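You operate a simulated robot arm through the tools that you are given. There is no shell and no other tool. Be economical: measure what you need, move in short steps, check, and stop when the job is done.

You are at the controls of a simulated robot arm. One attempt, no reset.

TASK
Try the yellow battery in the lantern till the pink timer runs out.
Fine: the lantern on the table; shade back on, lit, timer wound to 10; switch off once the timer is on 0.
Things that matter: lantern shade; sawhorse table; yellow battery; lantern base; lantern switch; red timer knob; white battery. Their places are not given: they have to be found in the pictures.

It is judged by the outcome, as a careful person would: the job done as asked, and still so three seconds after it is handed in. It fails if anything else is knocked over, pushed out of place, dropped, spilled or broken.

THE ROBOT
A 6-joint arm with a two-finger parallel gripper, fixed in place. Base frame: the origin is at the foot of the arm, x ahead of it, y to its left, z up. Units: mm, degrees, N and s.
With the tool pointing down near the work surface it reaches from about 340 to 760 mm from the base axis. Its first joint turns from -66.0 to 66.0 degrees. Payload 2.45 kg.
The TCP is the grasp point between the finger pads, 24 mm short of the fingertips. In the tool frame z runs along the fingers and y along their closing line. Largest opening 68 mm; finger width 17, thickness 10; the body of the gripper, 40 by 70 mm, starts 41 mm behind the TCP.
Orientation is told as [roll, pitch, yaw] about the base's x, y, z axes, in that order, counted from this pose: with the fingers straight down and closing along the base's y, the tool's x points along the base's -x, its y along +y and its z along -z.

THE INTERFACE
- The arm moves only by the tool play_rows. Its argument "increments" is a list of rows, each an object (a shift or turn left out is 0, a gripper value left out holds the last) with "rot": the turn, a rotation vector about the tool's x, y, z in units of 6 degrees (1.0 is 6 degrees), a list of three; "delta_pos": the shift along the tool's x, y, z in units of 50 mm (1.0 is 50 mm), a list of three; "fingers": the opening, from 0 (shut) to 1 (fully open). In form: [{"rot": [rx, ry, rz], "delta_pos": [dx, dy, dz], "fingers": fingers}, ...]. A call has 1 to 20 rows; each row shifts and turns the commanded pose from where the row before left it, along the tool's axes as they then stand. A call with a number of a shift or a turn outside -1 to 1 is refused whole. Each row takes 0.2 s and may step no farther than 50 mm and 8.6 degrees from the row before; otherwise, or with a gripper value out of range, the whole call is refused. A pose out of reach is approached as far as the arm can. The call stops where the force on the tool passes 40 N (or 10 N more than at its start, if that is more) or the arm is blocked; 0.2 s more then pass. The fingers move at their own pace (about 108 mm/s each) and stop on an object; they squeeze with about 40 N. The grip force told is the motor's: it shows also when the fingers shut on nothing. Time passes only in rows, and 0.2 s behind the last, so rows that do not move let the fingers close. It gives the time, the measured TCP pose, the force on the tool (base axes), the opening and the grip force at its end, in the units of the frame above (readings bear some noise).
- Cameras (640 x 400 px; columns grow to the right, rows downward): "scene" is fixed at [178.6, 439.7, 1444.1]; the picture's right is [-0.50, -0.87, 0.00], its down [-0.63, 0.36, -0.69] and it looks along [0.60, -0.34, -0.72] (base axes); focal length 341 px, centre (320, 200). "wrist" rides on the gripper at [-32, 0, -39] in the tool frame; the picture's right is [0.00, -1.00, 0.00], its down [0.97, 0.00, -0.24] and it looks along [0.24, 0.00, 0.97] (tool axes); focal length 218 px, centre (320, 200).
- camera(camera): a new picture of that camera. The clock stands still meanwhile.
- point_at(camera, pixels): for up to 12 pixels [column, row] of the newest picture of that camera ("zoom" is the newest enlarged one), the place [x, y, z] in the base frame of the surface seen there, good to about 2 mm. The clock stands still meanwhile.
- inspect(camera, box): a new picture of the part [left, top, right, bottom] of that camera's present view, enlarged. The clock stands still meanwhile.
- job_done(): hands the job in; it is judged then, once.

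Keep the steps short. Do not move on a guess: measure, check each grasp and each placing, and mend mistakes. In all there are 80 turns and 34 pictures (those below and enlarged ones count). Leave the gripper open and the arm clear of the work at the hand-in unless told otherwise, and finish with a single line.

The tools are called after ">>>" by a JSON object that holds its "method" and its "body". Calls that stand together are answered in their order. play_rows: Moves the arm, as the interface text tells. Its arguments: {"type":"object","properties":{"increments":{"type":"array"}},"required":["increments"]} The other tools are called the same way: camera (camera) takes a picture; point_at (camera, pixels) gives the place of the surface under pixels of a picture; inspect (camera, box) takes an enlarged picture of a part of a camera's view; job_done () hands the job in.

At the start:

```text
clock: 0.0
position: [473.1, 73.5, 1107.3]
orientation: [0.1, -0.1, 0.0]
force: [-0.7, 0.0, -0.2]
grip_width: 68.1
finger_force: 0.2
```

scene: 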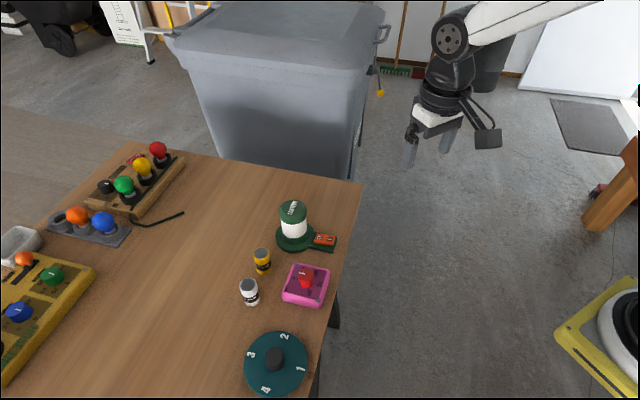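
wrist: 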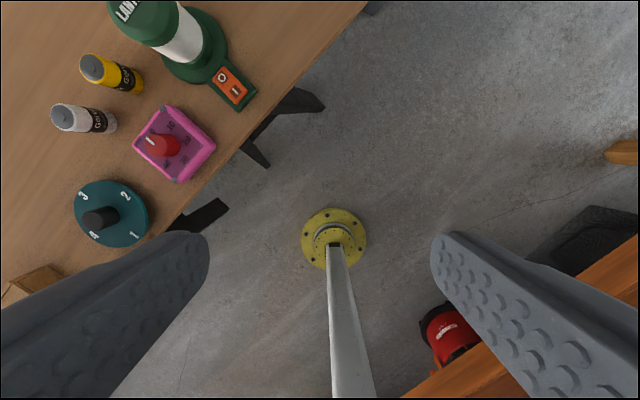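

I see the lantern (293,225), yellow battery (262,261), white battery (249,292) and pink timer (305,285). I'll enlarge that area first.

>>> {"method": "inspect", "body": {"camera": "scene", "box": [220, 180, 360, 320]}}

>>> {"method": "inspect", "body": {"camera": "wrist", "box": [40, 0, 280, 200]}}

```text
2.86 times, centred on (290, 250) of scene
```

zoom: 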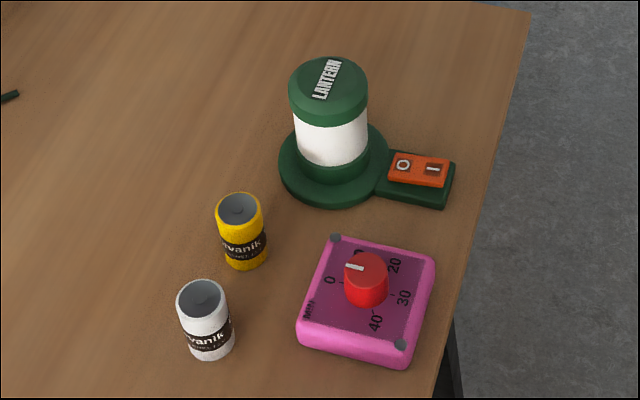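

```text
2.00 times, centred on (160, 100) of wrist
```

zoom: 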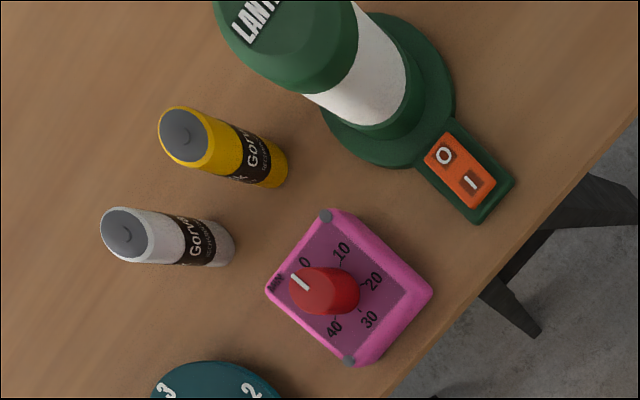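

Now measuring key points on the enlarged wrist picture: shade top, batteries, knob, timer marks, switch.

>>> {"method": "point_at", "body": {"camera": "zoom", "pixels": [[188, 131], [128, 232], [445, 156], [471, 184], [300, 282], [330, 285], [305, 262], [342, 251], [375, 281], [370, 319], [334, 330], [326, 217]]}}

>>> {"method": "point_at", "body": {"camera": "scene", "pixels": [[293, 210], [293, 202], [284, 211], [301, 213], [293, 228], [279, 240], [263, 251], [249, 283], [306, 271], [290, 298], [321, 303], [274, 348]]}}

```text
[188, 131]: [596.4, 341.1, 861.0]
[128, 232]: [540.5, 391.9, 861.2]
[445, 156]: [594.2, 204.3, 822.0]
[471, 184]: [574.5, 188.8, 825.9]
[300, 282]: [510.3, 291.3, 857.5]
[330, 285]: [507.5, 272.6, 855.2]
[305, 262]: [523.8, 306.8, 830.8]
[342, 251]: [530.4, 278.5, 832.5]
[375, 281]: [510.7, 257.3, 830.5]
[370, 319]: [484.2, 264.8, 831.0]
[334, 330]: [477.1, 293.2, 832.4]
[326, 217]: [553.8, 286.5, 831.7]
```

```text
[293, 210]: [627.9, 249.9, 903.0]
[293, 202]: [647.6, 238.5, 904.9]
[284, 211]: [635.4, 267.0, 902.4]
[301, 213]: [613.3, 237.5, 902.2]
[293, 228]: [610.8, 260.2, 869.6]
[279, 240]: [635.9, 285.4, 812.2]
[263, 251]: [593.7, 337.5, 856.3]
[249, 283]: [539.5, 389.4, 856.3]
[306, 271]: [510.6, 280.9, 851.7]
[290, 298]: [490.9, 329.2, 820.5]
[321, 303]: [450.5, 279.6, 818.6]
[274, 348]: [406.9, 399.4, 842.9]
```

Next, move the arm above the work so I can look from directly overhead.

>>> {"method": "play_rows", "body": {"increments": [{"delta_pos": [-0.4, 0.8, 0], "fingers": 1}, {"delta_pos": [-0.4, 0.8, 0]}, {"delta_pos": [-0.4, 0.8, 0]}, {"delta_pos": [-0.4, 0.8, 0]}, {"delta_pos": [-0.4, 0.8, 0]}, {}]}}

>>> {"method": "camera", "body": {"camera": "wrist"}}

```text
clock: 1.4
position: [571.9, 273.4, 1109.8]
orientation: [0.2, -0.1, 0.1]
force: [0.0, 0.1, 1.2]
grip_width: 68.2
finger_force: 0.1
```

```text
29 pictures are left
```

wrist: 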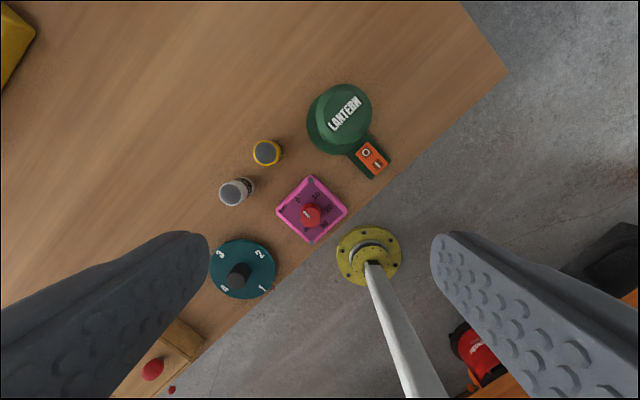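

>>> {"method": "inspect", "body": {"camera": "wrist", "box": [240, 70, 400, 250]}}

```text
2.22 times, centred on (320, 160) of wrist
```

zoom: 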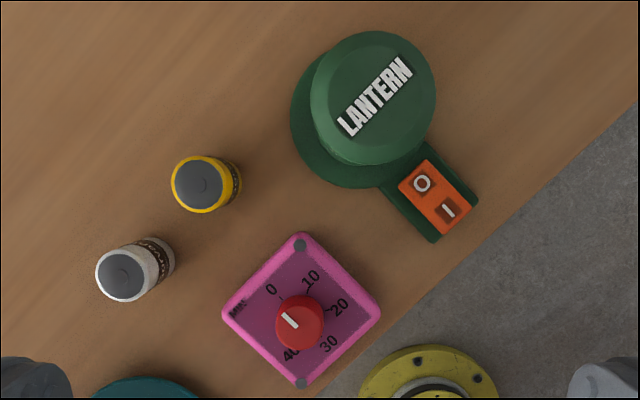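

Measuring lid edges, knob, ticks, switch sides, and battery tops on this enlarged view.

>>> {"method": "point_at", "body": {"camera": "zoom", "pixels": [[317, 85], [430, 85], [374, 40], [374, 150], [374, 95], [180, 184], [216, 184], [198, 165], [198, 203], [422, 183], [447, 210], [300, 309]]}}

>>> {"method": "point_at", "body": {"camera": "zoom", "pixels": [[280, 309], [318, 309], [297, 299], [300, 328], [280, 297], [308, 291], [327, 309], [283, 313], [297, 327], [282, 349], [301, 244], [301, 382]]}}

```text
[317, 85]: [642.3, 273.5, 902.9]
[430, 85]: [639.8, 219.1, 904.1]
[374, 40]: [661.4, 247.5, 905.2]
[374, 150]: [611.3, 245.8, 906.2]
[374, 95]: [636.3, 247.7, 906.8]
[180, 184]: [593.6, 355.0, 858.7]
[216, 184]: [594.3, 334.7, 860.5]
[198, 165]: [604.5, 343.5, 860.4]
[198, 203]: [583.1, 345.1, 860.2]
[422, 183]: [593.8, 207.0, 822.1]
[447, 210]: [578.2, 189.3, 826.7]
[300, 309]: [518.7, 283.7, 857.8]
```

```text
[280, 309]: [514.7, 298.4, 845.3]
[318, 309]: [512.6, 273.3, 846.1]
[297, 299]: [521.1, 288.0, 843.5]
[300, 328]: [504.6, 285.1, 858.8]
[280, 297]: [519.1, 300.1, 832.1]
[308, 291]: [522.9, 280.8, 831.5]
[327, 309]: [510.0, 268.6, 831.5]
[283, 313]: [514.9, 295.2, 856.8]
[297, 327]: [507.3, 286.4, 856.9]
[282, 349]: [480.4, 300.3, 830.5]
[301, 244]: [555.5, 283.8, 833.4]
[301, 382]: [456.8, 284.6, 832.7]
```

Lid centre is about (636,247,905), about 60 mm wide; knob centre is about (506,284). Move to hover above the lid and check the alignment.

>>> {"method": "play_rows", "body": {"increments": [{"delta_pos": [-0.257, -0.106, 0.66]}, {"delta_pos": [-0.257, -0.106, 0.66]}, {"delta_pos": [-0.257, -0.106, 0.66]}, {"delta_pos": [-0.257, -0.106, 0.66]}, {"delta_pos": [-0.257, -0.106, 0.66]}, {}]}}

>>> {"method": "camera", "body": {"camera": "wrist"}}

```text
clock: 2.8
position: [637.2, 246.6, 942.9]
orientation: [0.1, -0.2, 0.1]
force: [0.4, 0.1, -0.2]
grip_width: 67.9
finger_force: 0.0
```

```text
27 pictures are left
```

wrist: 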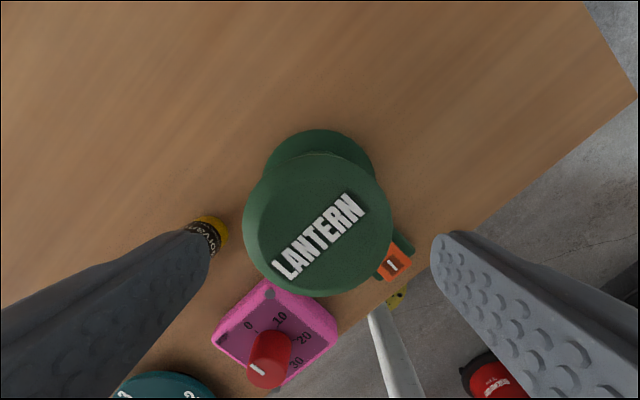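

The lid spans columns 243–393, centred between the fingers. Lower 55 mm and close.

>>> {"method": "play_rows", "body": {"increments": [{"delta_pos": [0, 0, 0.37]}, {"delta_pos": [0, 0, 0.37]}, {"delta_pos": [0, 0, 0.36]}, {}, {"fingers": 0.8}, {}, {"fingers": 0.6}, {}, {}]}}

```text
clock: 4.8
position: [637.0, 246.9, 889.4]
orientation: [0.2, -0.2, 0.1]
force: [0.6, 0.8, 0.9]
grip_width: 60.3
finger_force: 39.8
```

Gripped at 60.3 mm. Lift slowly and look.

>>> {"method": "play_rows", "body": {"increments": [{"delta_pos": [0, 0, -0.3]}, {"delta_pos": [0, 0, -0.5]}, {"delta_pos": [0, 0, -0.7]}, {"delta_pos": [0, 0, -0.7]}, {}]}}

>>> {"method": "inspect", "body": {"camera": "scene", "box": [200, 100, 380, 320]}}

```text
clock: 6.0
position: [637.4, 246.3, 999.7]
orientation: [-0.1, 0.1, 0.0]
force: [0.4, 0.8, 0.2]
grip_width: 41.0
finger_force: 0.0
```

```text
1.82 times, centred on (290, 210) of scene
```

zoom: 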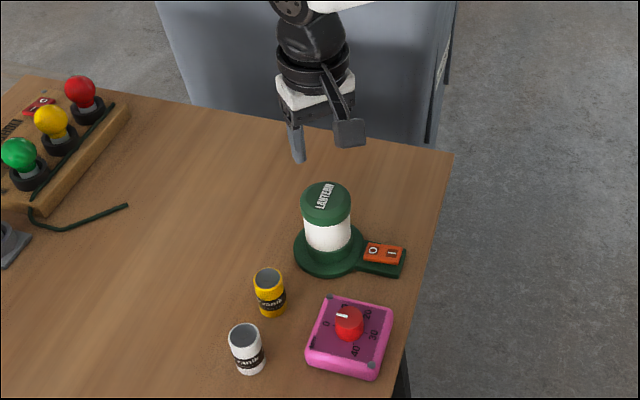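

The shade stayed behind: it slipped out of the grip. I'll look closely for a twist-lock.

>>> {"method": "inspect", "body": {"camera": "scene", "box": [265, 185, 345, 255]}}

>>> {"method": "inspect", "body": {"camera": "wrist", "box": [220, 120, 420, 300]}}

```text
5.71 times, centred on (305, 220) of scene
```

zoom: 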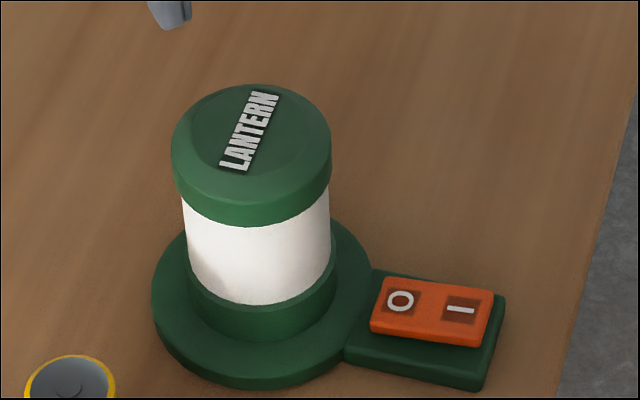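

```text
2.22 times, centred on (320, 210) of wrist
```

zoom: 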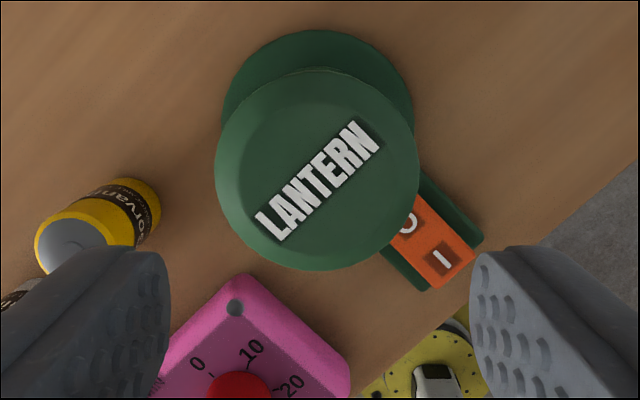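

No lock marks visible, so it may be a snug fit or a twist fit. I'll regrip with a full squeeze and pull in tiny steps, reading the force.

>>> {"method": "play_rows", "body": {"increments": [{"fingers": 1}, {}, {}, {"delta_pos": [0, 0, 0.55]}, {"delta_pos": [0, 0, 0.55]}, {"delta_pos": [0, 0, 0.55]}, {"delta_pos": [0, 0, 0.55]}, {}, {"fingers": 0}, {}, {}, {}]}}

>>> {"method": "play_rows", "body": {"increments": [{"delta_pos": [0, 0, -0.03]}, {"delta_pos": [0, 0, -0.03]}, {"delta_pos": [0, 0, -0.03]}]}}

```text
clock: 8.6
position: [637.3, 246.1, 888.3]
orientation: [0.0, -0.1, 0.1]
force: [-1.2, -0.2, -0.1]
grip_width: 60.4
finger_force: 40.7
```

```text
clock: 9.4
position: [637.2, 247.0, 892.2]
orientation: [0.0, 0.0, 0.0]
force: [-0.1, 0.4, -1.6]
grip_width: 60.2
finger_force: 40.3
```

Hardly any resistance (1.6 N). Keep going slowly.

>>> {"method": "play_rows", "body": {"increments": [{"delta_pos": [0, 0, -0.1]}, {"delta_pos": [0, 0, -0.1]}, {"delta_pos": [0, 0, -0.1]}, {"delta_pos": [0, 0, -0.1]}, {}]}}

>>> {"method": "inspect", "body": {"camera": "scene", "box": [265, 165, 345, 255]}}

```text
clock: 10.6
position: [636.7, 246.4, 913.3]
orientation: [0.1, 0.0, 0.1]
force: [-0.1, -0.6, -1.5]
grip_width: 60.5
finger_force: 39.3
```

```text
4.44 times, centred on (305, 210) of scene
```

zoom: 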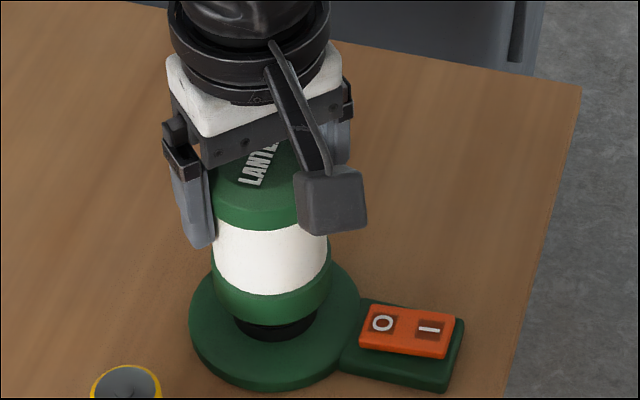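

It is coming off. The fast lift was the problem, so I'll keep the pace gentle.

>>> {"method": "play_rows", "body": {"increments": [{"delta_pos": [0, 0, -0.1]}, {"delta_pos": [0, 0, -0.13]}, {"delta_pos": [0, 0, -0.15]}, {"delta_pos": [0, 0, -0.15]}, {"delta_pos": [0, 0, -0.15]}, {"delta_pos": [0, 0, -0.15]}, {"delta_pos": [0, 0, -0.15]}, {"delta_pos": [0, 0, -0.15]}, {"delta_pos": [0, 0, -0.15]}, {"delta_pos": [0, 0, -0.15]}, {"delta_pos": [0, 0, -0.1]}, {}]}}

>>> {"method": "inspect", "body": {"camera": "scene", "box": [200, 130, 360, 330]}}

```text
clock: 13.2
position: [636.3, 246.9, 990.1]
orientation: [0.1, 0.0, 0.1]
force: [0.6, -0.1, -1.1]
grip_width: 60.2
finger_force: 39.9
```

```text
2.00 times, centred on (280, 230) of scene
```

zoom: 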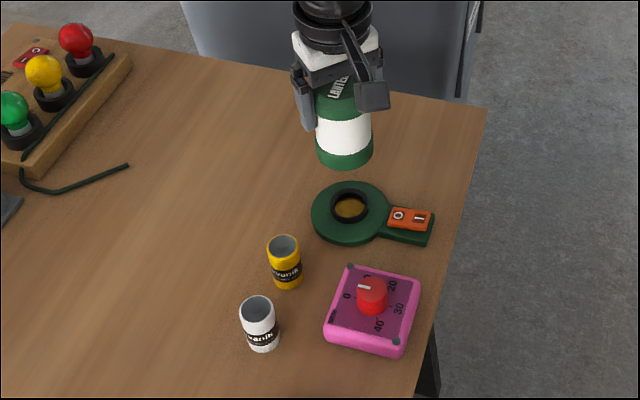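

The socket is empty. Measuring the socket and the free spot for the shade around (530,470).

>>> {"method": "point_at", "body": {"camera": "zoom", "pixels": [[332, 203], [366, 207], [350, 190], [348, 219], [349, 208], [320, 225], [344, 162], [152, 380], [100, 300], [200, 330]]}}

```text
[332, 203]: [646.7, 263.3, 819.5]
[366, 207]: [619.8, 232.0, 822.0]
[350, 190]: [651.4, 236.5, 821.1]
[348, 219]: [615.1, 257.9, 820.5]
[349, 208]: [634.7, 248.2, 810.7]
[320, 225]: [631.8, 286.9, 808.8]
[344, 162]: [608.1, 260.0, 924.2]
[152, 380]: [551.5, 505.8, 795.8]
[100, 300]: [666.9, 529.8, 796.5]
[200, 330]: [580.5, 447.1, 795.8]
```

Move the shade gently over to the free spot near (540,465), staying high.

>>> {"method": "play_rows", "body": {"increments": [{"delta_pos": [0.06, 0.137, 0]}, {"delta_pos": [0.101, 0.229, 0]}, {"delta_pos": [0.141, 0.32, 0]}, {"delta_pos": [0.161, 0.366, 0]}, {"delta_pos": [0.161, 0.366, 0]}, {"delta_pos": [0.161, 0.366, 0]}, {"delta_pos": [0.161, 0.366, 0]}, {"delta_pos": [0.161, 0.366, 0]}, {"delta_pos": [0.161, 0.366, 0]}, {"delta_pos": [0.161, 0.366, 0]}, {"delta_pos": [0.161, 0.366, 0]}, {"delta_pos": [0.141, 0.32, 0]}, {"delta_pos": [0.101, 0.229, 0]}, {"delta_pos": [0.06, 0.137, 0]}, {}]}}

>>> {"method": "inspect", "body": {"camera": "scene", "box": [140, 150, 360, 350]}}

```text
clock: 16.4
position: [543.1, 462.6, 988.9]
orientation: [0.0, 0.0, 0.1]
force: [0.2, 1.0, -2.0]
grip_width: 60.1
finger_force: 40.6
```

```text
2.00 times, centred on (250, 250) of scene
```

zoom: 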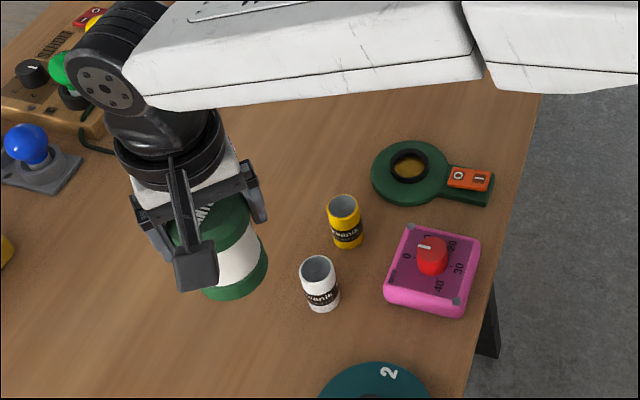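

The shade is held well. I'll read its lower edge and the upper socket rim for heights.

>>> {"method": "point_at", "body": {"camera": "zoom", "pixels": [[235, 297], [222, 297], [250, 290], [391, 166], [427, 168], [410, 150], [408, 183], [409, 168], [330, 220], [300, 280]]}}

```text
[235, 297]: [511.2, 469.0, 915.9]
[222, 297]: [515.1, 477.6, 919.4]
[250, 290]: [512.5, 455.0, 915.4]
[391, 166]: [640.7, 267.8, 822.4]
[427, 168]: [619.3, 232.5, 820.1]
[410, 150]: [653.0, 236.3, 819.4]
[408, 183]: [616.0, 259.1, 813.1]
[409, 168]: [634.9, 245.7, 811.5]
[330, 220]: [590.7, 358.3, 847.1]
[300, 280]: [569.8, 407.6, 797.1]
```

The shade's bottom is at about z 914. Lower it 108 mm, then creep to contact.

>>> {"method": "play_rows", "body": {"increments": [{"delta_pos": [0, 0, 0.08]}, {"delta_pos": [0, 0, 0.16]}, {"delta_pos": [0, 0, 0.2]}, {"delta_pos": [0, 0, 0.2]}, {"delta_pos": [0, 0, 0.2]}, {"delta_pos": [0, 0, 0.2]}, {"delta_pos": [0, 0, 0.2]}, {"delta_pos": [0, 0, 0.2]}, {"delta_pos": [0, 0, 0.2]}, {"delta_pos": [0, 0, 0.2]}, {"delta_pos": [0, 0, 0.16]}, {"delta_pos": [0, 0, 0.1]}, {"delta_pos": [0, 0, 0.06]}, {}]}}

>>> {"method": "play_rows", "body": {"increments": [{"delta_pos": [0, 0, 0.03]}, {"delta_pos": [0, 0, 0.03]}]}}

```text
clock: 19.4
position: [542.4, 460.9, 881.4]
orientation: [0.2, -0.1, 0.1]
force: [-0.5, 0.4, -1.4]
grip_width: 60.3
finger_force: 39.8
```

```text
clock: 20.0
position: [541.1, 461.5, 878.8]
orientation: [0.1, 0.0, 0.1]
force: [-0.3, 0.0, -1.8]
grip_width: 60.2
finger_force: 39.8
```

>>> {"method": "play_rows", "body": {"increments": [{"delta_pos": [0, 0, 0.03]}, {"delta_pos": [0, 0, 0.03]}]}}

>>> {"method": "play_rows", "body": {"increments": [{"delta_pos": [0, 0, 0.03]}, {}]}}

```text
clock: 20.6
position: [541.8, 462.9, 874.9]
orientation: [0.1, -0.1, 0.1]
force: [-0.6, -0.3, -0.7]
grip_width: 60.3
finger_force: 40.0
```

```text
clock: 21.2
position: [542.1, 462.3, 874.0]
orientation: [0.0, -0.2, 0.1]
force: [0.2, -0.7, 0.7]
grip_width: 60.0
finger_force: 40.4
```

The weight is coming off (force went from −1.8 to +0.7). One more millimetre.

>>> {"method": "play_rows", "body": {"increments": [{"delta_pos": [0, 0, 0.03]}, {}]}}

>>> {"method": "inspect", "body": {"camera": "scene", "box": [150, 220, 290, 360]}}

```text
clock: 21.8
position: [541.9, 462.7, 872.8]
orientation: [0.1, -0.1, 0.1]
force: [-3.5, -4.5, 12.4]
grip_width: 60.5
finger_force: 40.1
```

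```text
2.86 times, centred on (220, 290) of scene
```

zoom: 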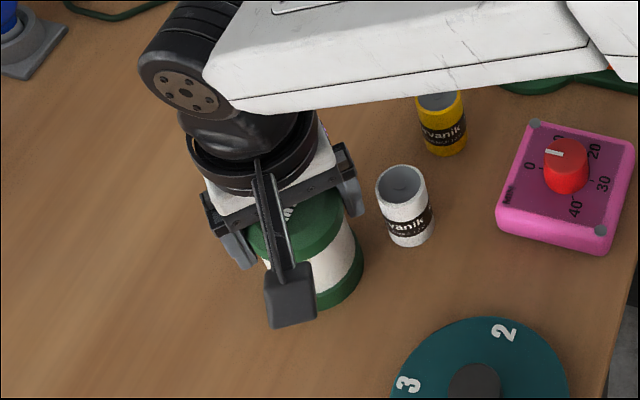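

Contact (12 N). Release and rise.

>>> {"method": "play_rows", "body": {"increments": [{"fingers": 0.95}, {"fingers": 1}, {}, {}, {"delta_pos": [0, 0, -0.3]}, {"delta_pos": [0, 0, -0.6]}, {"delta_pos": [0, 0, -0.9]}, {"delta_pos": [0, 0, -0.9]}, {}]}}

```text
clock: 23.8
position: [542.4, 463.0, 1007.5]
orientation: [0.1, 0.0, 0.1]
force: [-0.1, 0.6, 0.0]
grip_width: 67.9
finger_force: 0.0
```

Go above the yellow battery (594,345) and check centring.

>>> {"method": "play_rows", "body": {"increments": [{"delta_pos": [-0.257, -0.591, 0]}, {"delta_pos": [-0.257, -0.591, 0.4]}, {"delta_pos": [-0.257, -0.591, 0.4]}, {"delta_pos": [-0.257, -0.591, 0.4]}, {"delta_pos": [0, 0, 0.6]}, {}]}}

>>> {"method": "camera", "body": {"camera": "wrist"}}

```text
clock: 25.2
position: [593.4, 344.5, 917.6]
orientation: [0.1, -0.1, 0.2]
force: [-0.8, 0.6, -0.5]
grip_width: 68.1
finger_force: 0.0
```

```text
19 pictures are left
```

wrist: 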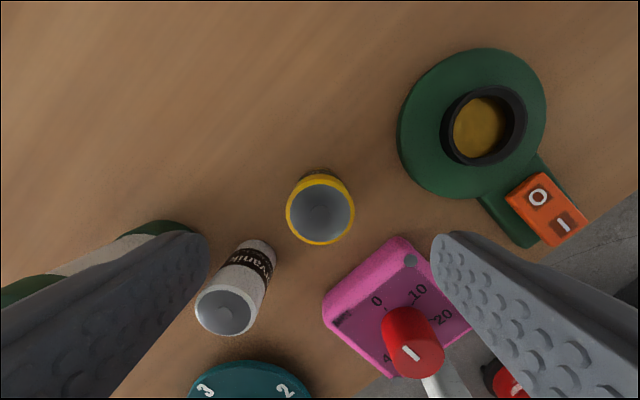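

The battery is centred at column 321. Also measuring the socket rim from here.

>>> {"method": "point_at", "body": {"camera": "wrist", "pixels": [[320, 210], [441, 125], [527, 125], [484, 87], [484, 164], [448, 126], [518, 118], [480, 128], [537, 197], [562, 224], [388, 305], [408, 302]]}}

>>> {"method": "play_rows", "body": {"increments": [{"delta_pos": [0, 0, 0.5]}, {"delta_pos": [0, 0, 0.5]}, {"delta_pos": [0, 0, 0.43]}, {}, {"fingers": 0.6}, {"fingers": 0.3}, {"fingers": 0}, {}, {}]}}

```text
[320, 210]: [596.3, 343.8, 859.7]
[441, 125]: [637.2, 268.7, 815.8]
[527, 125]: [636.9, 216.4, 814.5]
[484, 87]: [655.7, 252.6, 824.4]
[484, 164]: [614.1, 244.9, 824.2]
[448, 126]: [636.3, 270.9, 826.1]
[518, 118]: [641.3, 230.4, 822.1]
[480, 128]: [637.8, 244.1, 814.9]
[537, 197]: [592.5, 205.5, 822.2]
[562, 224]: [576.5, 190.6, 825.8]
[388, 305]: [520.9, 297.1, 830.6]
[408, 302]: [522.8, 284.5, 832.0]
```

```text
clock: 27.2
position: [592.1, 344.9, 845.7]
orientation: [0.1, -0.1, 0.1]
force: [0.9, -0.1, -0.4]
grip_width: 31.9
finger_force: 39.7
```

Gripped at 31.9 mm. Lift gently.

>>> {"method": "play_rows", "body": {"increments": [{"delta_pos": [0, 0, -0.06]}, {"delta_pos": [0, 0, -0.12]}, {"delta_pos": [0, 0, -0.18]}, {"delta_pos": [0, 0, -0.2]}, {"delta_pos": [0, 0, -0.2]}, {"delta_pos": [0, 0, -0.2]}, {"delta_pos": [0, 0, -0.18]}, {"delta_pos": [0, 0, -0.1]}, {}, {"delta_pos": [-0.09, -0.2, 0]}, {"delta_pos": [-0.13, -0.3, 0]}, {"delta_pos": [-0.17, -0.4, 0]}, {"delta_pos": [-0.17, -0.4, 0]}, {"delta_pos": [-0.17, -0.4, 0]}, {"delta_pos": [-0.11, -0.24, 0]}, {}]}}

>>> {"method": "camera", "body": {"camera": "wrist"}}

```text
clock: 30.6
position: [635.3, 246.6, 906.7]
orientation: [0.0, 0.1, 0.1]
force: [0.0, -0.2, -1.8]
grip_width: 32.0
finger_force: 39.7
```

```text
18 pictures are left
```

wrist: 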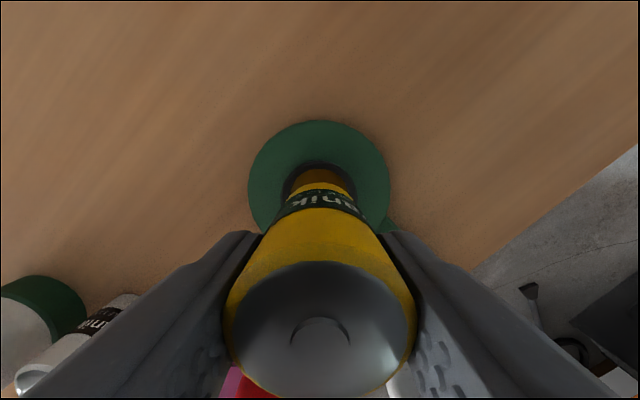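

Column alignment is good. Check the x alignment of the held battery's top against the socket.

>>> {"method": "point_at", "body": {"camera": "wrist", "pixels": [[321, 268], [321, 390], [321, 330], [240, 330], [405, 330], [320, 125], [320, 164], [320, 175], [252, 180], [388, 180]]}}

>>> {"method": "inspect", "body": {"camera": "scene", "box": [240, 150, 350, 260]}}

```text
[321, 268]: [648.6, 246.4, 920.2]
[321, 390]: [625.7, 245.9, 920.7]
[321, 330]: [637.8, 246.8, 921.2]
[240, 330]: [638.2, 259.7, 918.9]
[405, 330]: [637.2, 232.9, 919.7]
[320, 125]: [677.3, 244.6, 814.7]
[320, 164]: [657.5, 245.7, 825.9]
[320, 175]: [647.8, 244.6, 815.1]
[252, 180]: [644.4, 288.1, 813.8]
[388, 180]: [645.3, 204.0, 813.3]
```

```text
3.64 times, centred on (295, 205) of scene
```

zoom: 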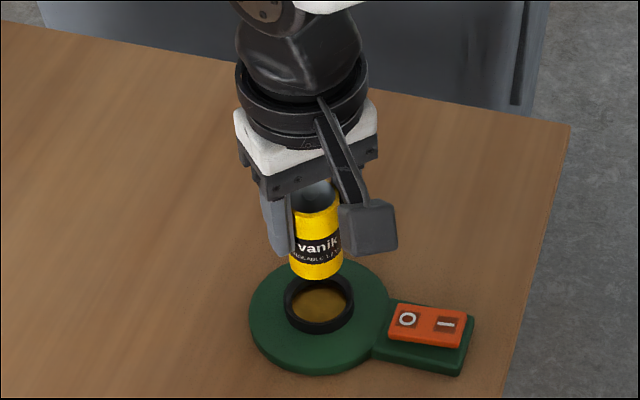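

The battery is at about (637,246.4) and the socket at about (635.5,247). Nudge and lower to just above the rim.

>>> {"method": "play_rows", "body": {"increments": [{"delta_pos": [0.03, 0.012, 0.1]}, {"delta_pos": [0, 0, 0.2]}, {"delta_pos": [0, 0, 0.2]}, {"delta_pos": [0, 0, 0.1]}, {"delta_pos": [0, 0, 0.06]}, {}]}}

>>> {"method": "inspect", "body": {"camera": "scene", "box": [265, 190, 325, 250]}}

```text
clock: 32.0
position: [633.8, 247.7, 874.4]
orientation: [0.1, -0.1, 0.1]
force: [0.4, 0.6, -1.2]
grip_width: 32.1
finger_force: 39.9
```

```text
6.67 times, centred on (295, 220) of scene
```

zoom: 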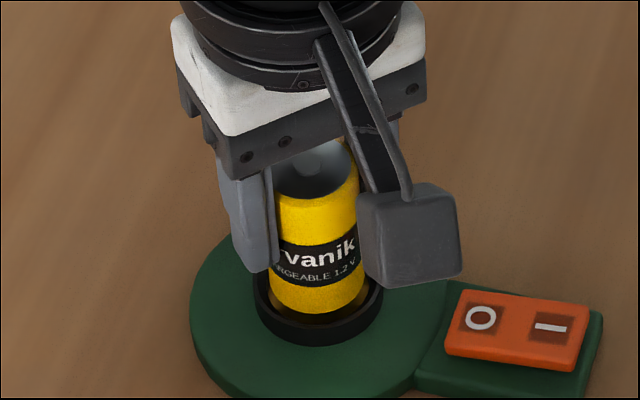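

It looks centred in the ring (both about column 318). Descend in small steps, watching the force.

>>> {"method": "play_rows", "body": {"increments": [{"delta_pos": [0, 0, 0.05]}, {"delta_pos": [0, 0, 0.05]}, {"delta_pos": [0, 0, 0.05]}, {}]}}

>>> {"method": "play_rows", "body": {"increments": [{"delta_pos": [0, 0, 0.04]}, {"delta_pos": [0, 0, 0.04]}]}}

```text
clock: 33.0
position: [634.9, 247.9, 866.9]
orientation: [0.1, -0.1, 0.1]
force: [0.2, 0.2, -1.2]
grip_width: 32.0
finger_force: 40.2
```

```text
clock: 33.6
position: [635.1, 248.2, 864.1]
orientation: [0.0, -0.1, 0.1]
force: [-2.8, -1.9, 3.4]
grip_width: 32.0
finger_force: 39.8
```

Slight contact with a sideways push toward (−x,−y). Yield 1 mm that way and keep creeping.

>>> {"method": "play_rows", "body": {"increments": [{"delta_pos": [0.016, -0.016, 0.02]}, {"delta_pos": [0, 0, 0.02]}]}}

>>> {"method": "play_rows", "body": {"increments": [{"delta_pos": [0, 0, 0.03]}]}}

```text
clock: 34.2
position: [634.2, 247.6, 863.6]
orientation: [0.1, -0.2, 0.1]
force: [-5.8, 0.7, 15.6]
grip_width: 32.1
finger_force: 40.1
```

```text
clock: 34.6
position: [634.3, 248.5, 861.8]
orientation: [0.2, -0.3, 0.1]
force: [-5.7, -2.8, 26.8]
grip_width: 31.9
finger_force: 39.7
```

>>> {"method": "inspect", "body": {"camera": "scene", "box": [265, 190, 325, 250]}}

```text
6.67 times, centred on (295, 220) of scene
```

zoom: 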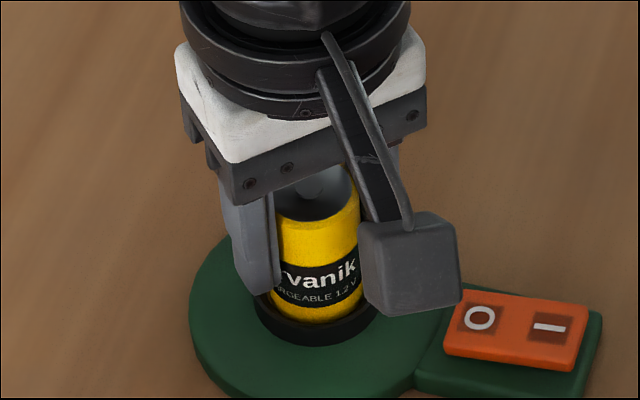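

The battery appears to sit inside the ring. Release, rise and verify its height and tilt.

>>> {"method": "play_rows", "body": {"increments": [{"fingers": 0.6}, {"fingers": 0.8}, {}, {"delta_pos": [0, 0, -0.3]}, {"delta_pos": [0, 0, -0.8]}, {"delta_pos": [0, 0, -0.9]}, {}]}}

>>> {"method": "inspect", "body": {"camera": "scene", "box": [265, 170, 345, 250]}}

>>> {"method": "point_at", "body": {"camera": "zoom", "pixels": [[237, 200], [210, 215], [263, 215], [237, 185], [237, 232], [295, 310]]}}

```text
clock: 36.2
position: [632.0, 247.4, 959.7]
orientation: [0.1, 0.0, 0.1]
force: [-0.5, 0.0, -0.6]
grip_width: 54.1
finger_force: 0.0
```

```text
5.00 times, centred on (305, 210) of scene
```

zoom: 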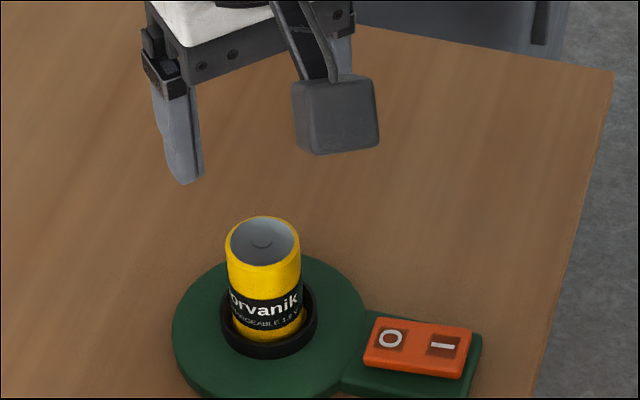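

```text
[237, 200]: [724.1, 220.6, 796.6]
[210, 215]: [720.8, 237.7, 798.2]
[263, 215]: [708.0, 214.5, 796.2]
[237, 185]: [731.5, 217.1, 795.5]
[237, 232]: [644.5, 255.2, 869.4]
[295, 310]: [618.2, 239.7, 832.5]
```

Measure the battery top's tilt and height, plus the rim.

>>> {"method": "point_at", "body": {"camera": "zoom", "pixels": [[262, 241], [236, 242], [290, 242], [262, 224], [262, 259], [227, 330], [311, 325], [262, 350], [262, 290]]}}

>>> {"method": "camera", "body": {"camera": "wrist"}}

```text
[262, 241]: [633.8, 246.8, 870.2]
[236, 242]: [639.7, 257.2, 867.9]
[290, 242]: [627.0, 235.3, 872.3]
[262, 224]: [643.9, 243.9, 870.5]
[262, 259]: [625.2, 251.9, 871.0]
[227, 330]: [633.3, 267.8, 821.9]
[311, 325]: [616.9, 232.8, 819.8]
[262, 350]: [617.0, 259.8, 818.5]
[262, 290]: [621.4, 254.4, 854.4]
```

```text
13 pictures are left
```

wrist: 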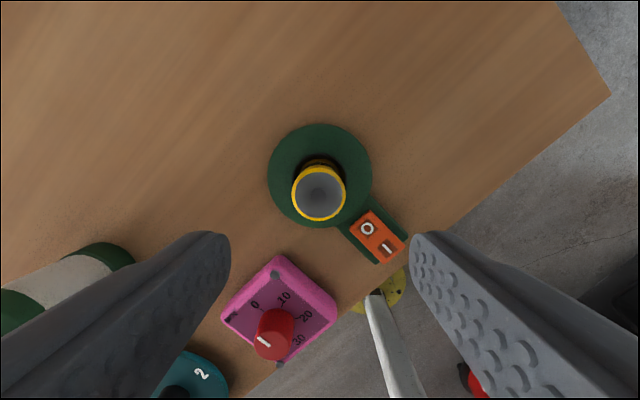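

The battery sits level at z≈870, seated in the socket. Now return above the shade, fingers fully open.

>>> {"method": "play_rows", "body": {"increments": [{"delta_pos": [0.36, 0.861, 0], "fingers": 1}, {"delta_pos": [0.36, 0.861, 0]}, {"delta_pos": [0.36, 0.861, 0]}, {"delta_pos": [0.36, 0.861, 0]}, {"delta_pos": [0.36, 0.861, 0]}, {}]}}

>>> {"method": "camera", "body": {"camera": "wrist"}}

```text
clock: 37.6
position: [542.8, 461.0, 961.6]
orientation: [0.1, 0.0, 0.1]
force: [-0.8, -0.6, -0.2]
grip_width: 67.7
finger_force: 0.0
```

```text
12 pictures are left
```

wrist: 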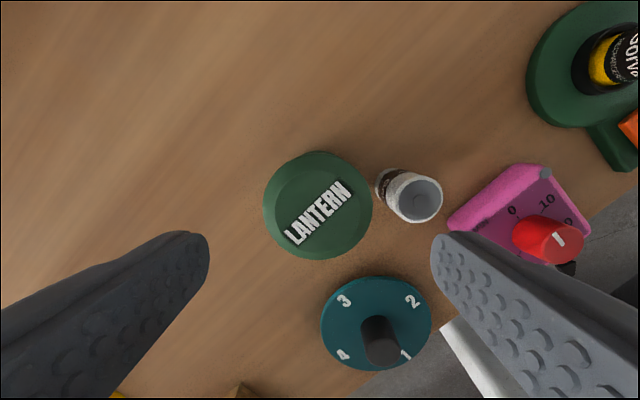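

Centred. Lower to z≈874, close, and begin a gentle lift.

>>> {"method": "play_rows", "body": {"increments": [{"delta_pos": [0, 0.02, 0.5]}, {"delta_pos": [0, 0, 0.5]}, {"delta_pos": [0, 0, 0.45]}, {"delta_pos": [0, 0, 0.3]}, {}, {"fingers": 0.8}, {}, {"fingers": 0}, {}, {}, {}]}}

>>> {"method": "play_rows", "body": {"increments": [{"delta_pos": [0, 0, -0.03]}, {"delta_pos": [0, 0, -0.06]}, {"delta_pos": [0, 0, -0.1]}, {"delta_pos": [0, 0, -0.13]}, {"delta_pos": [0, 0, -0.16]}, {"delta_pos": [0, 0, -0.18]}, {"delta_pos": [0, 0, -0.18]}, {"delta_pos": [0, 0, -0.18]}, {"delta_pos": [0, 0, -0.18]}, {"delta_pos": [0, 0, -0.18]}, {"delta_pos": [0, 0, -0.18]}, {"delta_pos": [0, 0, -0.18]}, {"delta_pos": [0, 0, -0.18]}, {"delta_pos": [0, 0, -0.18]}, {"delta_pos": [0, 0, -0.18]}, {"delta_pos": [0, 0, -0.14]}, {"delta_pos": [0, 0, -0.1]}, {}]}}

```text
clock: 40.0
position: [543.0, 462.6, 872.9]
orientation: [0.1, -0.1, 0.1]
force: [0.4, 0.8, 0.0]
grip_width: 60.3
finger_force: 40.3
```

```text
clock: 43.8
position: [543.5, 462.0, 997.5]
orientation: [0.0, -0.1, 0.0]
force: [-0.6, -0.7, -0.8]
grip_width: 60.3
finger_force: 39.9
```

Held. Move gently back above the lantern base.

>>> {"method": "play_rows", "body": {"increments": [{"delta_pos": [-0.06, -0.137, 0]}, {"delta_pos": [-0.101, -0.229, 0]}, {"delta_pos": [-0.141, -0.32, 0]}, {"delta_pos": [-0.159, -0.366, 0]}, {"delta_pos": [-0.159, -0.366, 0]}, {"delta_pos": [-0.159, -0.366, 0]}, {"delta_pos": [-0.159, -0.366, 0]}, {"delta_pos": [-0.159, -0.366, 0]}, {"delta_pos": [-0.159, -0.366, 0]}, {"delta_pos": [-0.159, -0.366, 0]}, {"delta_pos": [-0.159, -0.366, 0]}, {"delta_pos": [-0.141, -0.32, 0]}, {"delta_pos": [-0.101, -0.229, 0]}, {"delta_pos": [-0.06, -0.137, 0]}, {}]}}

>>> {"method": "inspect", "body": {"camera": "scene", "box": [255, 150, 345, 250]}}

```text
clock: 47.0
position: [636.4, 247.8, 998.1]
orientation: [0.1, -0.2, 0.1]
force: [-0.8, -0.2, -0.9]
grip_width: 60.3
finger_force: 39.5
```

```text
4.00 times, centred on (300, 200) of scene
```

zoom: 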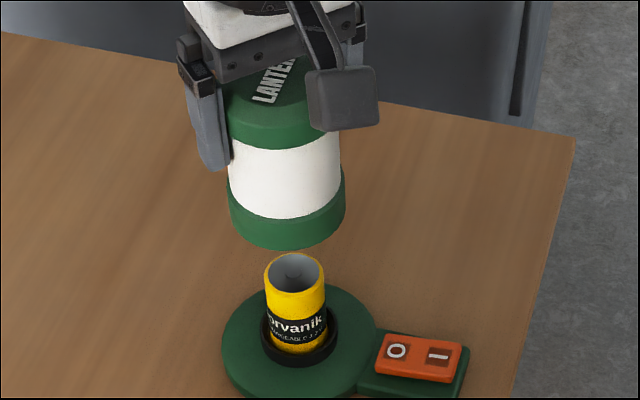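

Aligned with the original position. Lower it down toward the base gently.

>>> {"method": "play_rows", "body": {"increments": [{"delta_pos": [0, -0.01, 0.08]}, {"delta_pos": [0, 0, 0.16]}, {"delta_pos": [0, 0, 0.2]}, {"delta_pos": [0, 0, 0.2]}, {"delta_pos": [0, 0, 0.2]}, {"delta_pos": [0, 0, 0.2]}, {"delta_pos": [0, 0, 0.2]}, {"delta_pos": [0, 0, 0.2]}, {"delta_pos": [0, 0, 0.15]}, {"delta_pos": [0, 0, 0.1]}, {"delta_pos": [0, 0, 0.1]}, {"delta_pos": [0, 0, 0.1]}, {"delta_pos": [0, 0, 0.1]}, {}]}}

>>> {"method": "play_rows", "body": {"increments": [{"delta_pos": [0, 0, 0.06]}, {"delta_pos": [0, 0, 0.06]}, {"delta_pos": [0, 0, 0.05]}, {}]}}

```text
clock: 50.0
position: [637.7, 247.1, 898.4]
orientation: [0.1, -0.1, 0.0]
force: [-0.2, -0.4, -1.7]
grip_width: 60.1
finger_force: 39.9
```

```text
clock: 51.0
position: [636.5, 247.8, 889.7]
orientation: [0.2, 0.0, 0.1]
force: [-0.3, 0.1, -1.0]
grip_width: 60.6
finger_force: 39.8
```

>>> {"method": "play_rows", "body": {"increments": [{"delta_pos": [0, 0, 0.03]}, {}]}}

>>> {"method": "play_rows", "body": {"increments": [{"delta_pos": [0, 0, 0.03]}, {}]}}

```text
clock: 51.6
position: [636.6, 247.8, 888.5]
orientation: [0.1, -0.1, 0.1]
force: [-0.2, -0.8, -0.6]
grip_width: 60.1
finger_force: 40.1
```

```text
clock: 52.2
position: [637.9, 247.9, 886.5]
orientation: [0.1, -0.1, 0.0]
force: [0.2, 0.5, -2.8]
grip_width: 60.2
finger_force: 39.4
```

>>> {"method": "play_rows", "body": {"increments": [{"delta_pos": [0, 0, 0.03]}, {}]}}

>>> {"method": "play_rows", "body": {"increments": [{"delta_pos": [0, 0, 0.03]}, {}]}}

```text
clock: 52.8
position: [636.2, 247.4, 887.0]
orientation: [0.1, -0.2, 0.1]
force: [-4.7, -3.0, 14.4]
grip_width: 60.2
finger_force: 39.8
```

```text
clock: 53.4
position: [637.8, 247.1, 887.1]
orientation: [0.1, -0.3, 0.1]
force: [-10.2, -5.2, 27.7]
grip_width: 60.4
finger_force: 40.3
```

Contact at z≈887, matching the expected seat. Relax the push, release, rise and check.

>>> {"method": "play_rows", "body": {"increments": [{"delta_pos": [0, 0, -0.03]}, {"fingers": 0.95}, {"fingers": 1}, {}, {}, {"delta_pos": [0, 0, -0.2]}, {"delta_pos": [0, 0, -0.6]}, {"delta_pos": [0, 0, -0.9]}, {"delta_pos": [0, 0, -0.9]}, {"delta_pos": [0, 0, -0.9]}, {}]}}

>>> {"method": "inspect", "body": {"camera": "scene", "box": [240, 180, 350, 310]}}

>>> {"method": "point_at", "body": {"camera": "zoom", "pixels": [[320, 75], [290, 80], [350, 80], [320, 60], [320, 95], [397, 166], [430, 166], [390, 275]]}}

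```text
clock: 55.8
position: [636.9, 246.6, 1061.4]
orientation: [0.0, 0.0, 0.2]
force: [0.8, 0.6, -0.6]
grip_width: 67.9
finger_force: 0.0
```

```text
3.08 times, centred on (295, 245) of scene
```

zoom: 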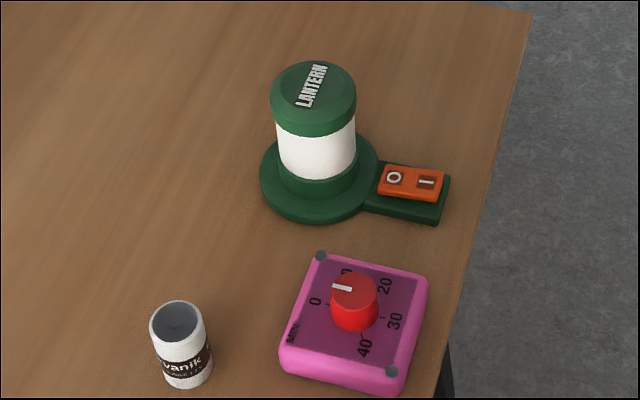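

```text
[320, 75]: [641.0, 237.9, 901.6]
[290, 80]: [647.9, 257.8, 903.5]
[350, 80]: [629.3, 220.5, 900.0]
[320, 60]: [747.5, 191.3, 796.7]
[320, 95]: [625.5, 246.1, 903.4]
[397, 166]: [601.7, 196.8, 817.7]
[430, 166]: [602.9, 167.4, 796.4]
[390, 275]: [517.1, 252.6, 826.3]
```

The shade is seated. Next, press "I" (577,190,826) with closed fingers. Hover above it first.

>>> {"method": "play_rows", "body": {"increments": [{"delta_pos": [0.42, -0.395, 0], "fingers": 0}, {"delta_pos": [0.42, -0.395, 0]}, {"delta_pos": [0.42, -0.395, 0]}, {"delta_pos": [0, 0, 0.8]}, {"delta_pos": [0, 0, 0.8]}, {"delta_pos": [0, 0, 0.8]}, {"delta_pos": [0, 0, 0.8]}, {"delta_pos": [0, 0, 0.5]}, {}]}}

>>> {"method": "inspect", "body": {"camera": "scene", "box": [265, 180, 355, 260]}}

```text
clock: 57.8
position: [575.4, 187.7, 875.2]
orientation: [0.1, -0.1, 0.2]
force: [-0.3, -0.4, 0.0]
grip_width: 0.0
finger_force: 23.8
```

```text
5.00 times, centred on (310, 220) of scene
```

zoom: 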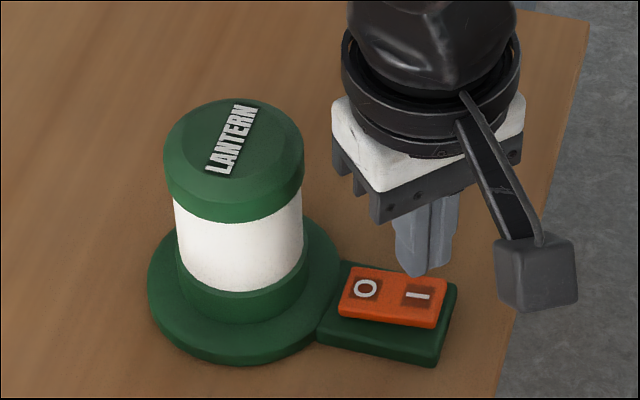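

The tips are over "I". Press down with small steps.

>>> {"method": "play_rows", "body": {"increments": [{"delta_pos": [0, 0, 0.2]}, {"delta_pos": [0, 0, 0.16]}, {"delta_pos": [0, 0, 0.06]}, {}]}}

>>> {"method": "play_rows", "body": {"increments": [{"delta_pos": [0, 0, 0.04]}, {"delta_pos": [0, 0, 0.04]}]}}

```text
clock: 58.8
position: [574.7, 187.9, 855.4]
orientation: [0.1, -0.1, 0.1]
force: [-0.2, 0.4, -1.0]
grip_width: 0.0
finger_force: 23.9
```

```text
clock: 59.4
position: [574.0, 187.4, 851.2]
orientation: [0.2, 0.0, 0.1]
force: [0.0, 0.0, 0.0]
grip_width: 0.1
finger_force: 23.2
```

>>> {"method": "play_rows", "body": {"increments": [{"delta_pos": [0, 0, 0.04]}, {"delta_pos": [0, 0, 0.02]}, {}]}}

>>> {"method": "play_rows", "body": {"increments": [{"delta_pos": [0, 0, 0.03]}, {}]}}

```text
clock: 60.2
position: [574.4, 187.1, 847.7]
orientation: [0.1, -0.1, 0.1]
force: [-1.4, -0.3, 1.7]
grip_width: 0.0
finger_force: 23.6
```

```text
clock: 60.8
position: [574.3, 189.1, 846.3]
orientation: [0.1, -0.2, 0.0]
force: [0.3, -0.2, 0.5]
grip_width: 0.0
finger_force: 23.6
```

>>> {"method": "play_rows", "body": {"increments": [{"delta_pos": [0, 0, 0.03]}, {}]}}

>>> {"method": "inspect", "body": {"camera": "scene", "box": [265, 180, 355, 260]}}

```text
clock: 61.4
position: [575.5, 187.5, 845.4]
orientation: [0.1, -0.2, 0.1]
force: [-4.2, -1.9, 14.1]
grip_width: 0.0
finger_force: 23.9
```

```text
5.00 times, centred on (310, 220) of scene
```

zoom: 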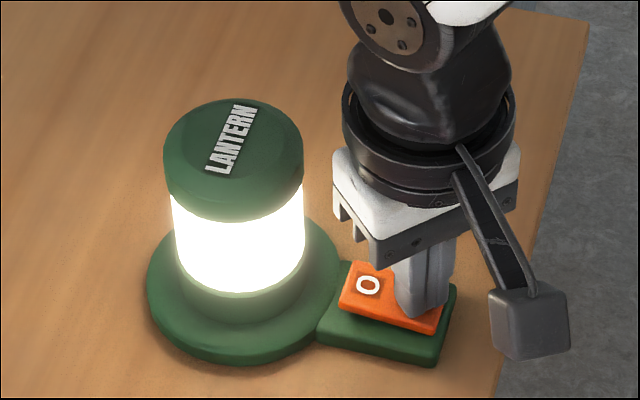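

The lantern is lit. Rise and go over the timer knob (506,284).

>>> {"method": "play_rows", "body": {"increments": [{"delta_pos": [0, 0, -0.4]}, {"delta_pos": [0, 0, -0.9]}, {"delta_pos": [0, 0, -0.5]}, {"delta_pos": [0.46, 0.644, 0], "fingers": 0.75}, {"delta_pos": [0.46, 0.644, 0]}, {"delta_pos": [0.46, 0.644, 0]}, {"delta_pos": [0, 0, 0.3]}, {}]}}

>>> {"method": "inspect", "body": {"camera": "wrist", "box": [220, 140, 420, 320]}}

>>> {"method": "point_at", "body": {"camera": "wrist", "pixels": [[320, 200]]}}

```text
clock: 63.2
position: [505.8, 284.5, 920.4]
orientation: [0.0, -0.2, 0.1]
force: [0.0, 0.0, 0.3]
grip_width: 51.0
finger_force: 0.1
```

```text
2.22 times, centred on (320, 230) of wrist
```

zoom: 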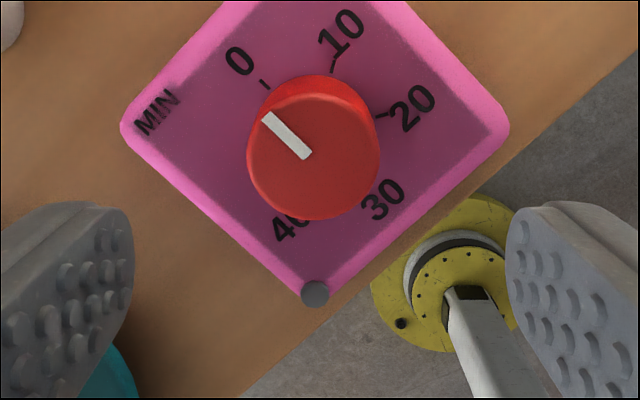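

```text
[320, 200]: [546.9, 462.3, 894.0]
```

Measure the ticks, pointer and knob edges on this close view.

>>> {"method": "point_at", "body": {"camera": "zoom", "pixels": [[265, 83], [333, 66], [382, 115], [268, 118], [306, 155], [252, 150], [375, 150], [313, 103], [313, 213], [240, 62], [341, 34], [411, 108]]}}

```text
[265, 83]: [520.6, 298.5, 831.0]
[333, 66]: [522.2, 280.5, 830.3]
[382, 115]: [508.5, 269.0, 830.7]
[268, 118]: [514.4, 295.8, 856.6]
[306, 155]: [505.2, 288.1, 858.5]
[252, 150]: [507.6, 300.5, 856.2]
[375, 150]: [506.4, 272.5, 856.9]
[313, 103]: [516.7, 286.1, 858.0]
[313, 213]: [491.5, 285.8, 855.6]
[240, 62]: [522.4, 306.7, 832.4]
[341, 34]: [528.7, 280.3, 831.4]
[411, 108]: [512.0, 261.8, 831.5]
```

The knob centre is about (505,286) and the ticks are about 60° apart per 10. Lower to z≈860 (tips above the panel at 831), then close on the knob.

>>> {"method": "play_rows", "body": {"increments": [{"delta_pos": [0.012, 0.03, 0.5]}, {"delta_pos": [0, 0, 0.5]}, {"delta_pos": [0, 0, 0.2]}, {}, {"fingers": 0.5}, {"fingers": 0.3}, {"fingers": 0}, {}, {}]}}

```text
clock: 65.2
position: [504.8, 285.2, 861.0]
orientation: [0.0, -0.1, 0.1]
force: [1.7, 1.9, -4.9]
grip_width: 31.0
finger_force: 44.8
```

Gripped the knob at 31 mm. Turn 60° clockwise (from above), then release and rise a little.

>>> {"method": "play_rows", "body": {"increments": [{"rot": [0, 0, 1]}, {"rot": [0, 0, 1]}, {"rot": [0, 0, 1]}, {"rot": [0, 0, 1]}, {"rot": [0, 0, 1]}, {"rot": [0, 0, 1]}, {"rot": [0, 0, 1]}, {"rot": [0, 0, 1]}, {"rot": [0, 0, 1]}, {"rot": [0, 0, 1]}, {}]}}

>>> {"method": "inspect", "body": {"camera": "scene", "box": [265, 240, 345, 320]}}

```text
clock: 67.6
position: [504.5, 287.9, 859.7]
orientation: [0.1, 0.2, -59.9]
force: [-0.7, 18.5, 4.6]
grip_width: 30.9
finger_force: 44.1
```

```text
5.00 times, centred on (305, 280) of scene
```

zoom: 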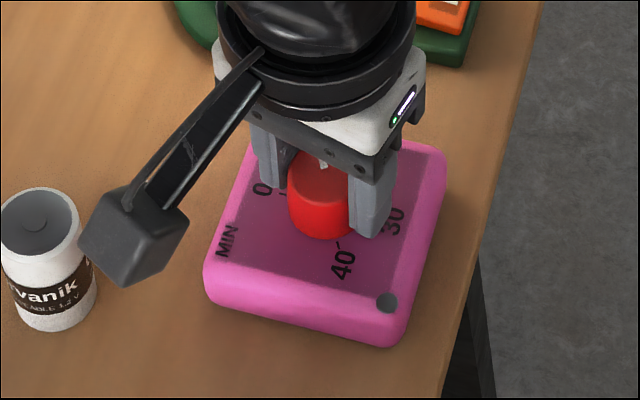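

The pointer has turned toward 10. Release and rise, then check the dial.

>>> {"method": "play_rows", "body": {"increments": [{"fingers": 0.5}, {"fingers": 0.75}, {"delta_pos": [0, 0, -0.5]}, {"delta_pos": [0, 0, -0.8]}, {}]}}

>>> {"method": "inspect", "body": {"camera": "scene", "box": [255, 200, 345, 320]}}

```text
clock: 68.8
position: [504.2, 286.2, 924.7]
orientation: [0.0, 0.0, -59.8]
force: [0.6, 0.0, -0.6]
grip_width: 50.9
finger_force: 0.0
```

```text
3.33 times, centred on (300, 260) of scene
```

zoom: 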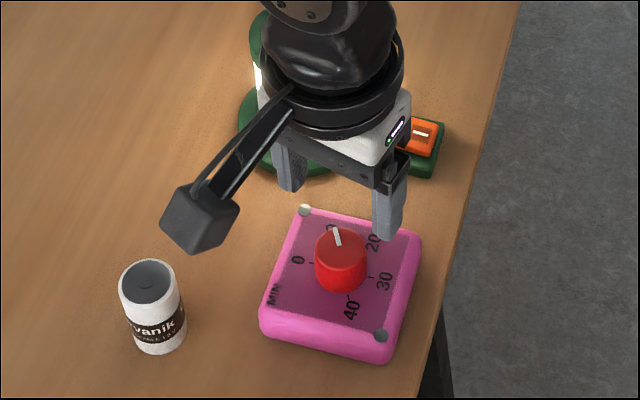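

Timer body unmoved. Measure the pointer direction.

>>> {"method": "point_at", "body": {"camera": "zoom", "pixels": [[334, 229], [340, 244], [318, 247], [364, 247], [340, 262], [304, 210], [381, 336]]}}

```text
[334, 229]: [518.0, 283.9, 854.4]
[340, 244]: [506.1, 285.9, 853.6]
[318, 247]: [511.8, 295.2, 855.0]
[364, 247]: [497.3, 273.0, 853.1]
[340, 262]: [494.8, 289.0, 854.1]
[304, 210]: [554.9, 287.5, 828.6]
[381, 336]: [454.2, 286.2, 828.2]
```

>>> {"method": "inspect", "body": {"camera": "wrist", "box": [240, 140, 400, 260]}}

```text
3.33 times, centred on (320, 200) of wrist
```

zoom: 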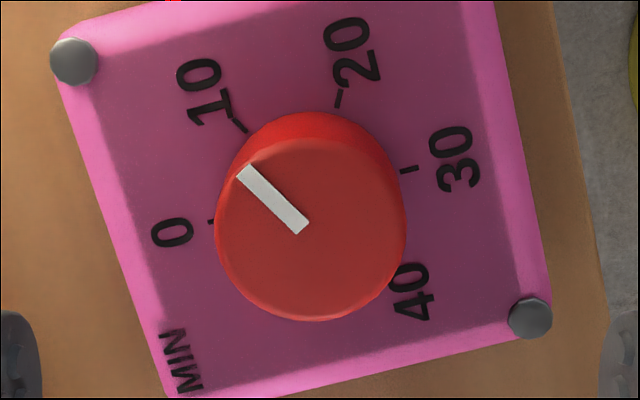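

The pointer reads about 9.5. It may already be running down; wait 2 s and look again.

>>> {"method": "play_rows", "body": {"increments": [{}, {}, {}, {}, {}, {}, {}, {}, {}]}}

>>> {"method": "inspect", "body": {"camera": "wrist", "box": [240, 140, 400, 260]}}

```text
clock: 70.8
position: [504.0, 286.0, 925.3]
orientation: [0.1, -0.1, -59.8]
force: [-0.4, 0.2, -0.2]
grip_width: 51.1
finger_force: 0.0
```

```text
3.33 times, centred on (320, 200) of wrist
```

zoom: 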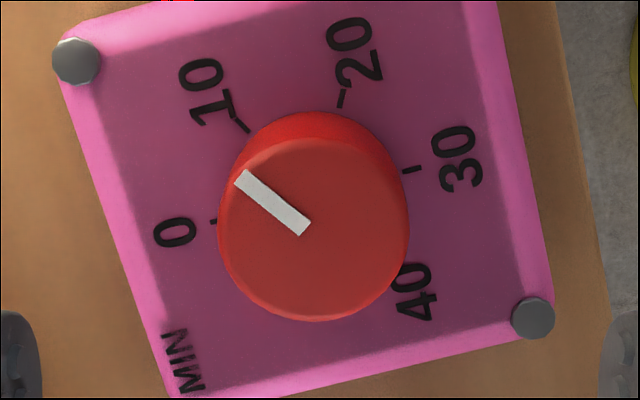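

It's running: the pointer moved about 4° in 2 s, so about 25 s remain. Meanwhile I'll move high above the "O" side, rotating so the gripper's narrow side faces the lantern and the camera points away, with fingers closed.

>>> {"method": "play_rows", "body": {"increments": [{"delta_pos": [0, 0, -0.8]}, {"delta_pos": [0, 0, -0.7], "fingers": 0}, {"delta_pos": [-0.759, 0.247, 0]}, {"delta_pos": [-0.759, 0.247, 0]}, {"delta_pos": [-0.759, 0.247, 0]}, {"rot": [0, 0, 1]}, {"rot": [0, 0, 1]}, {"rot": [0, 0, 1]}, {"rot": [0, 0, 1]}, {"rot": [0, 0, 1]}, {"rot": [0, 0, 1]}, {"rot": [0, 0, 1]}, {"rot": [0, 0, 1]}, {"rot": [0, 0, 1]}, {"rot": [0, 0, 1]}, {"rot": [0, 0, 1]}, {"rot": [0, 0, 1]}, {"rot": [0, 0, 0.5]}, {}]}}

```text
clock: 74.8
position: [593.9, 205.6, 999.8]
orientation: [0.0, 0.1, -135.0]
force: [0.6, -0.2, -0.2]
grip_width: 0.0
finger_force: 23.7
```

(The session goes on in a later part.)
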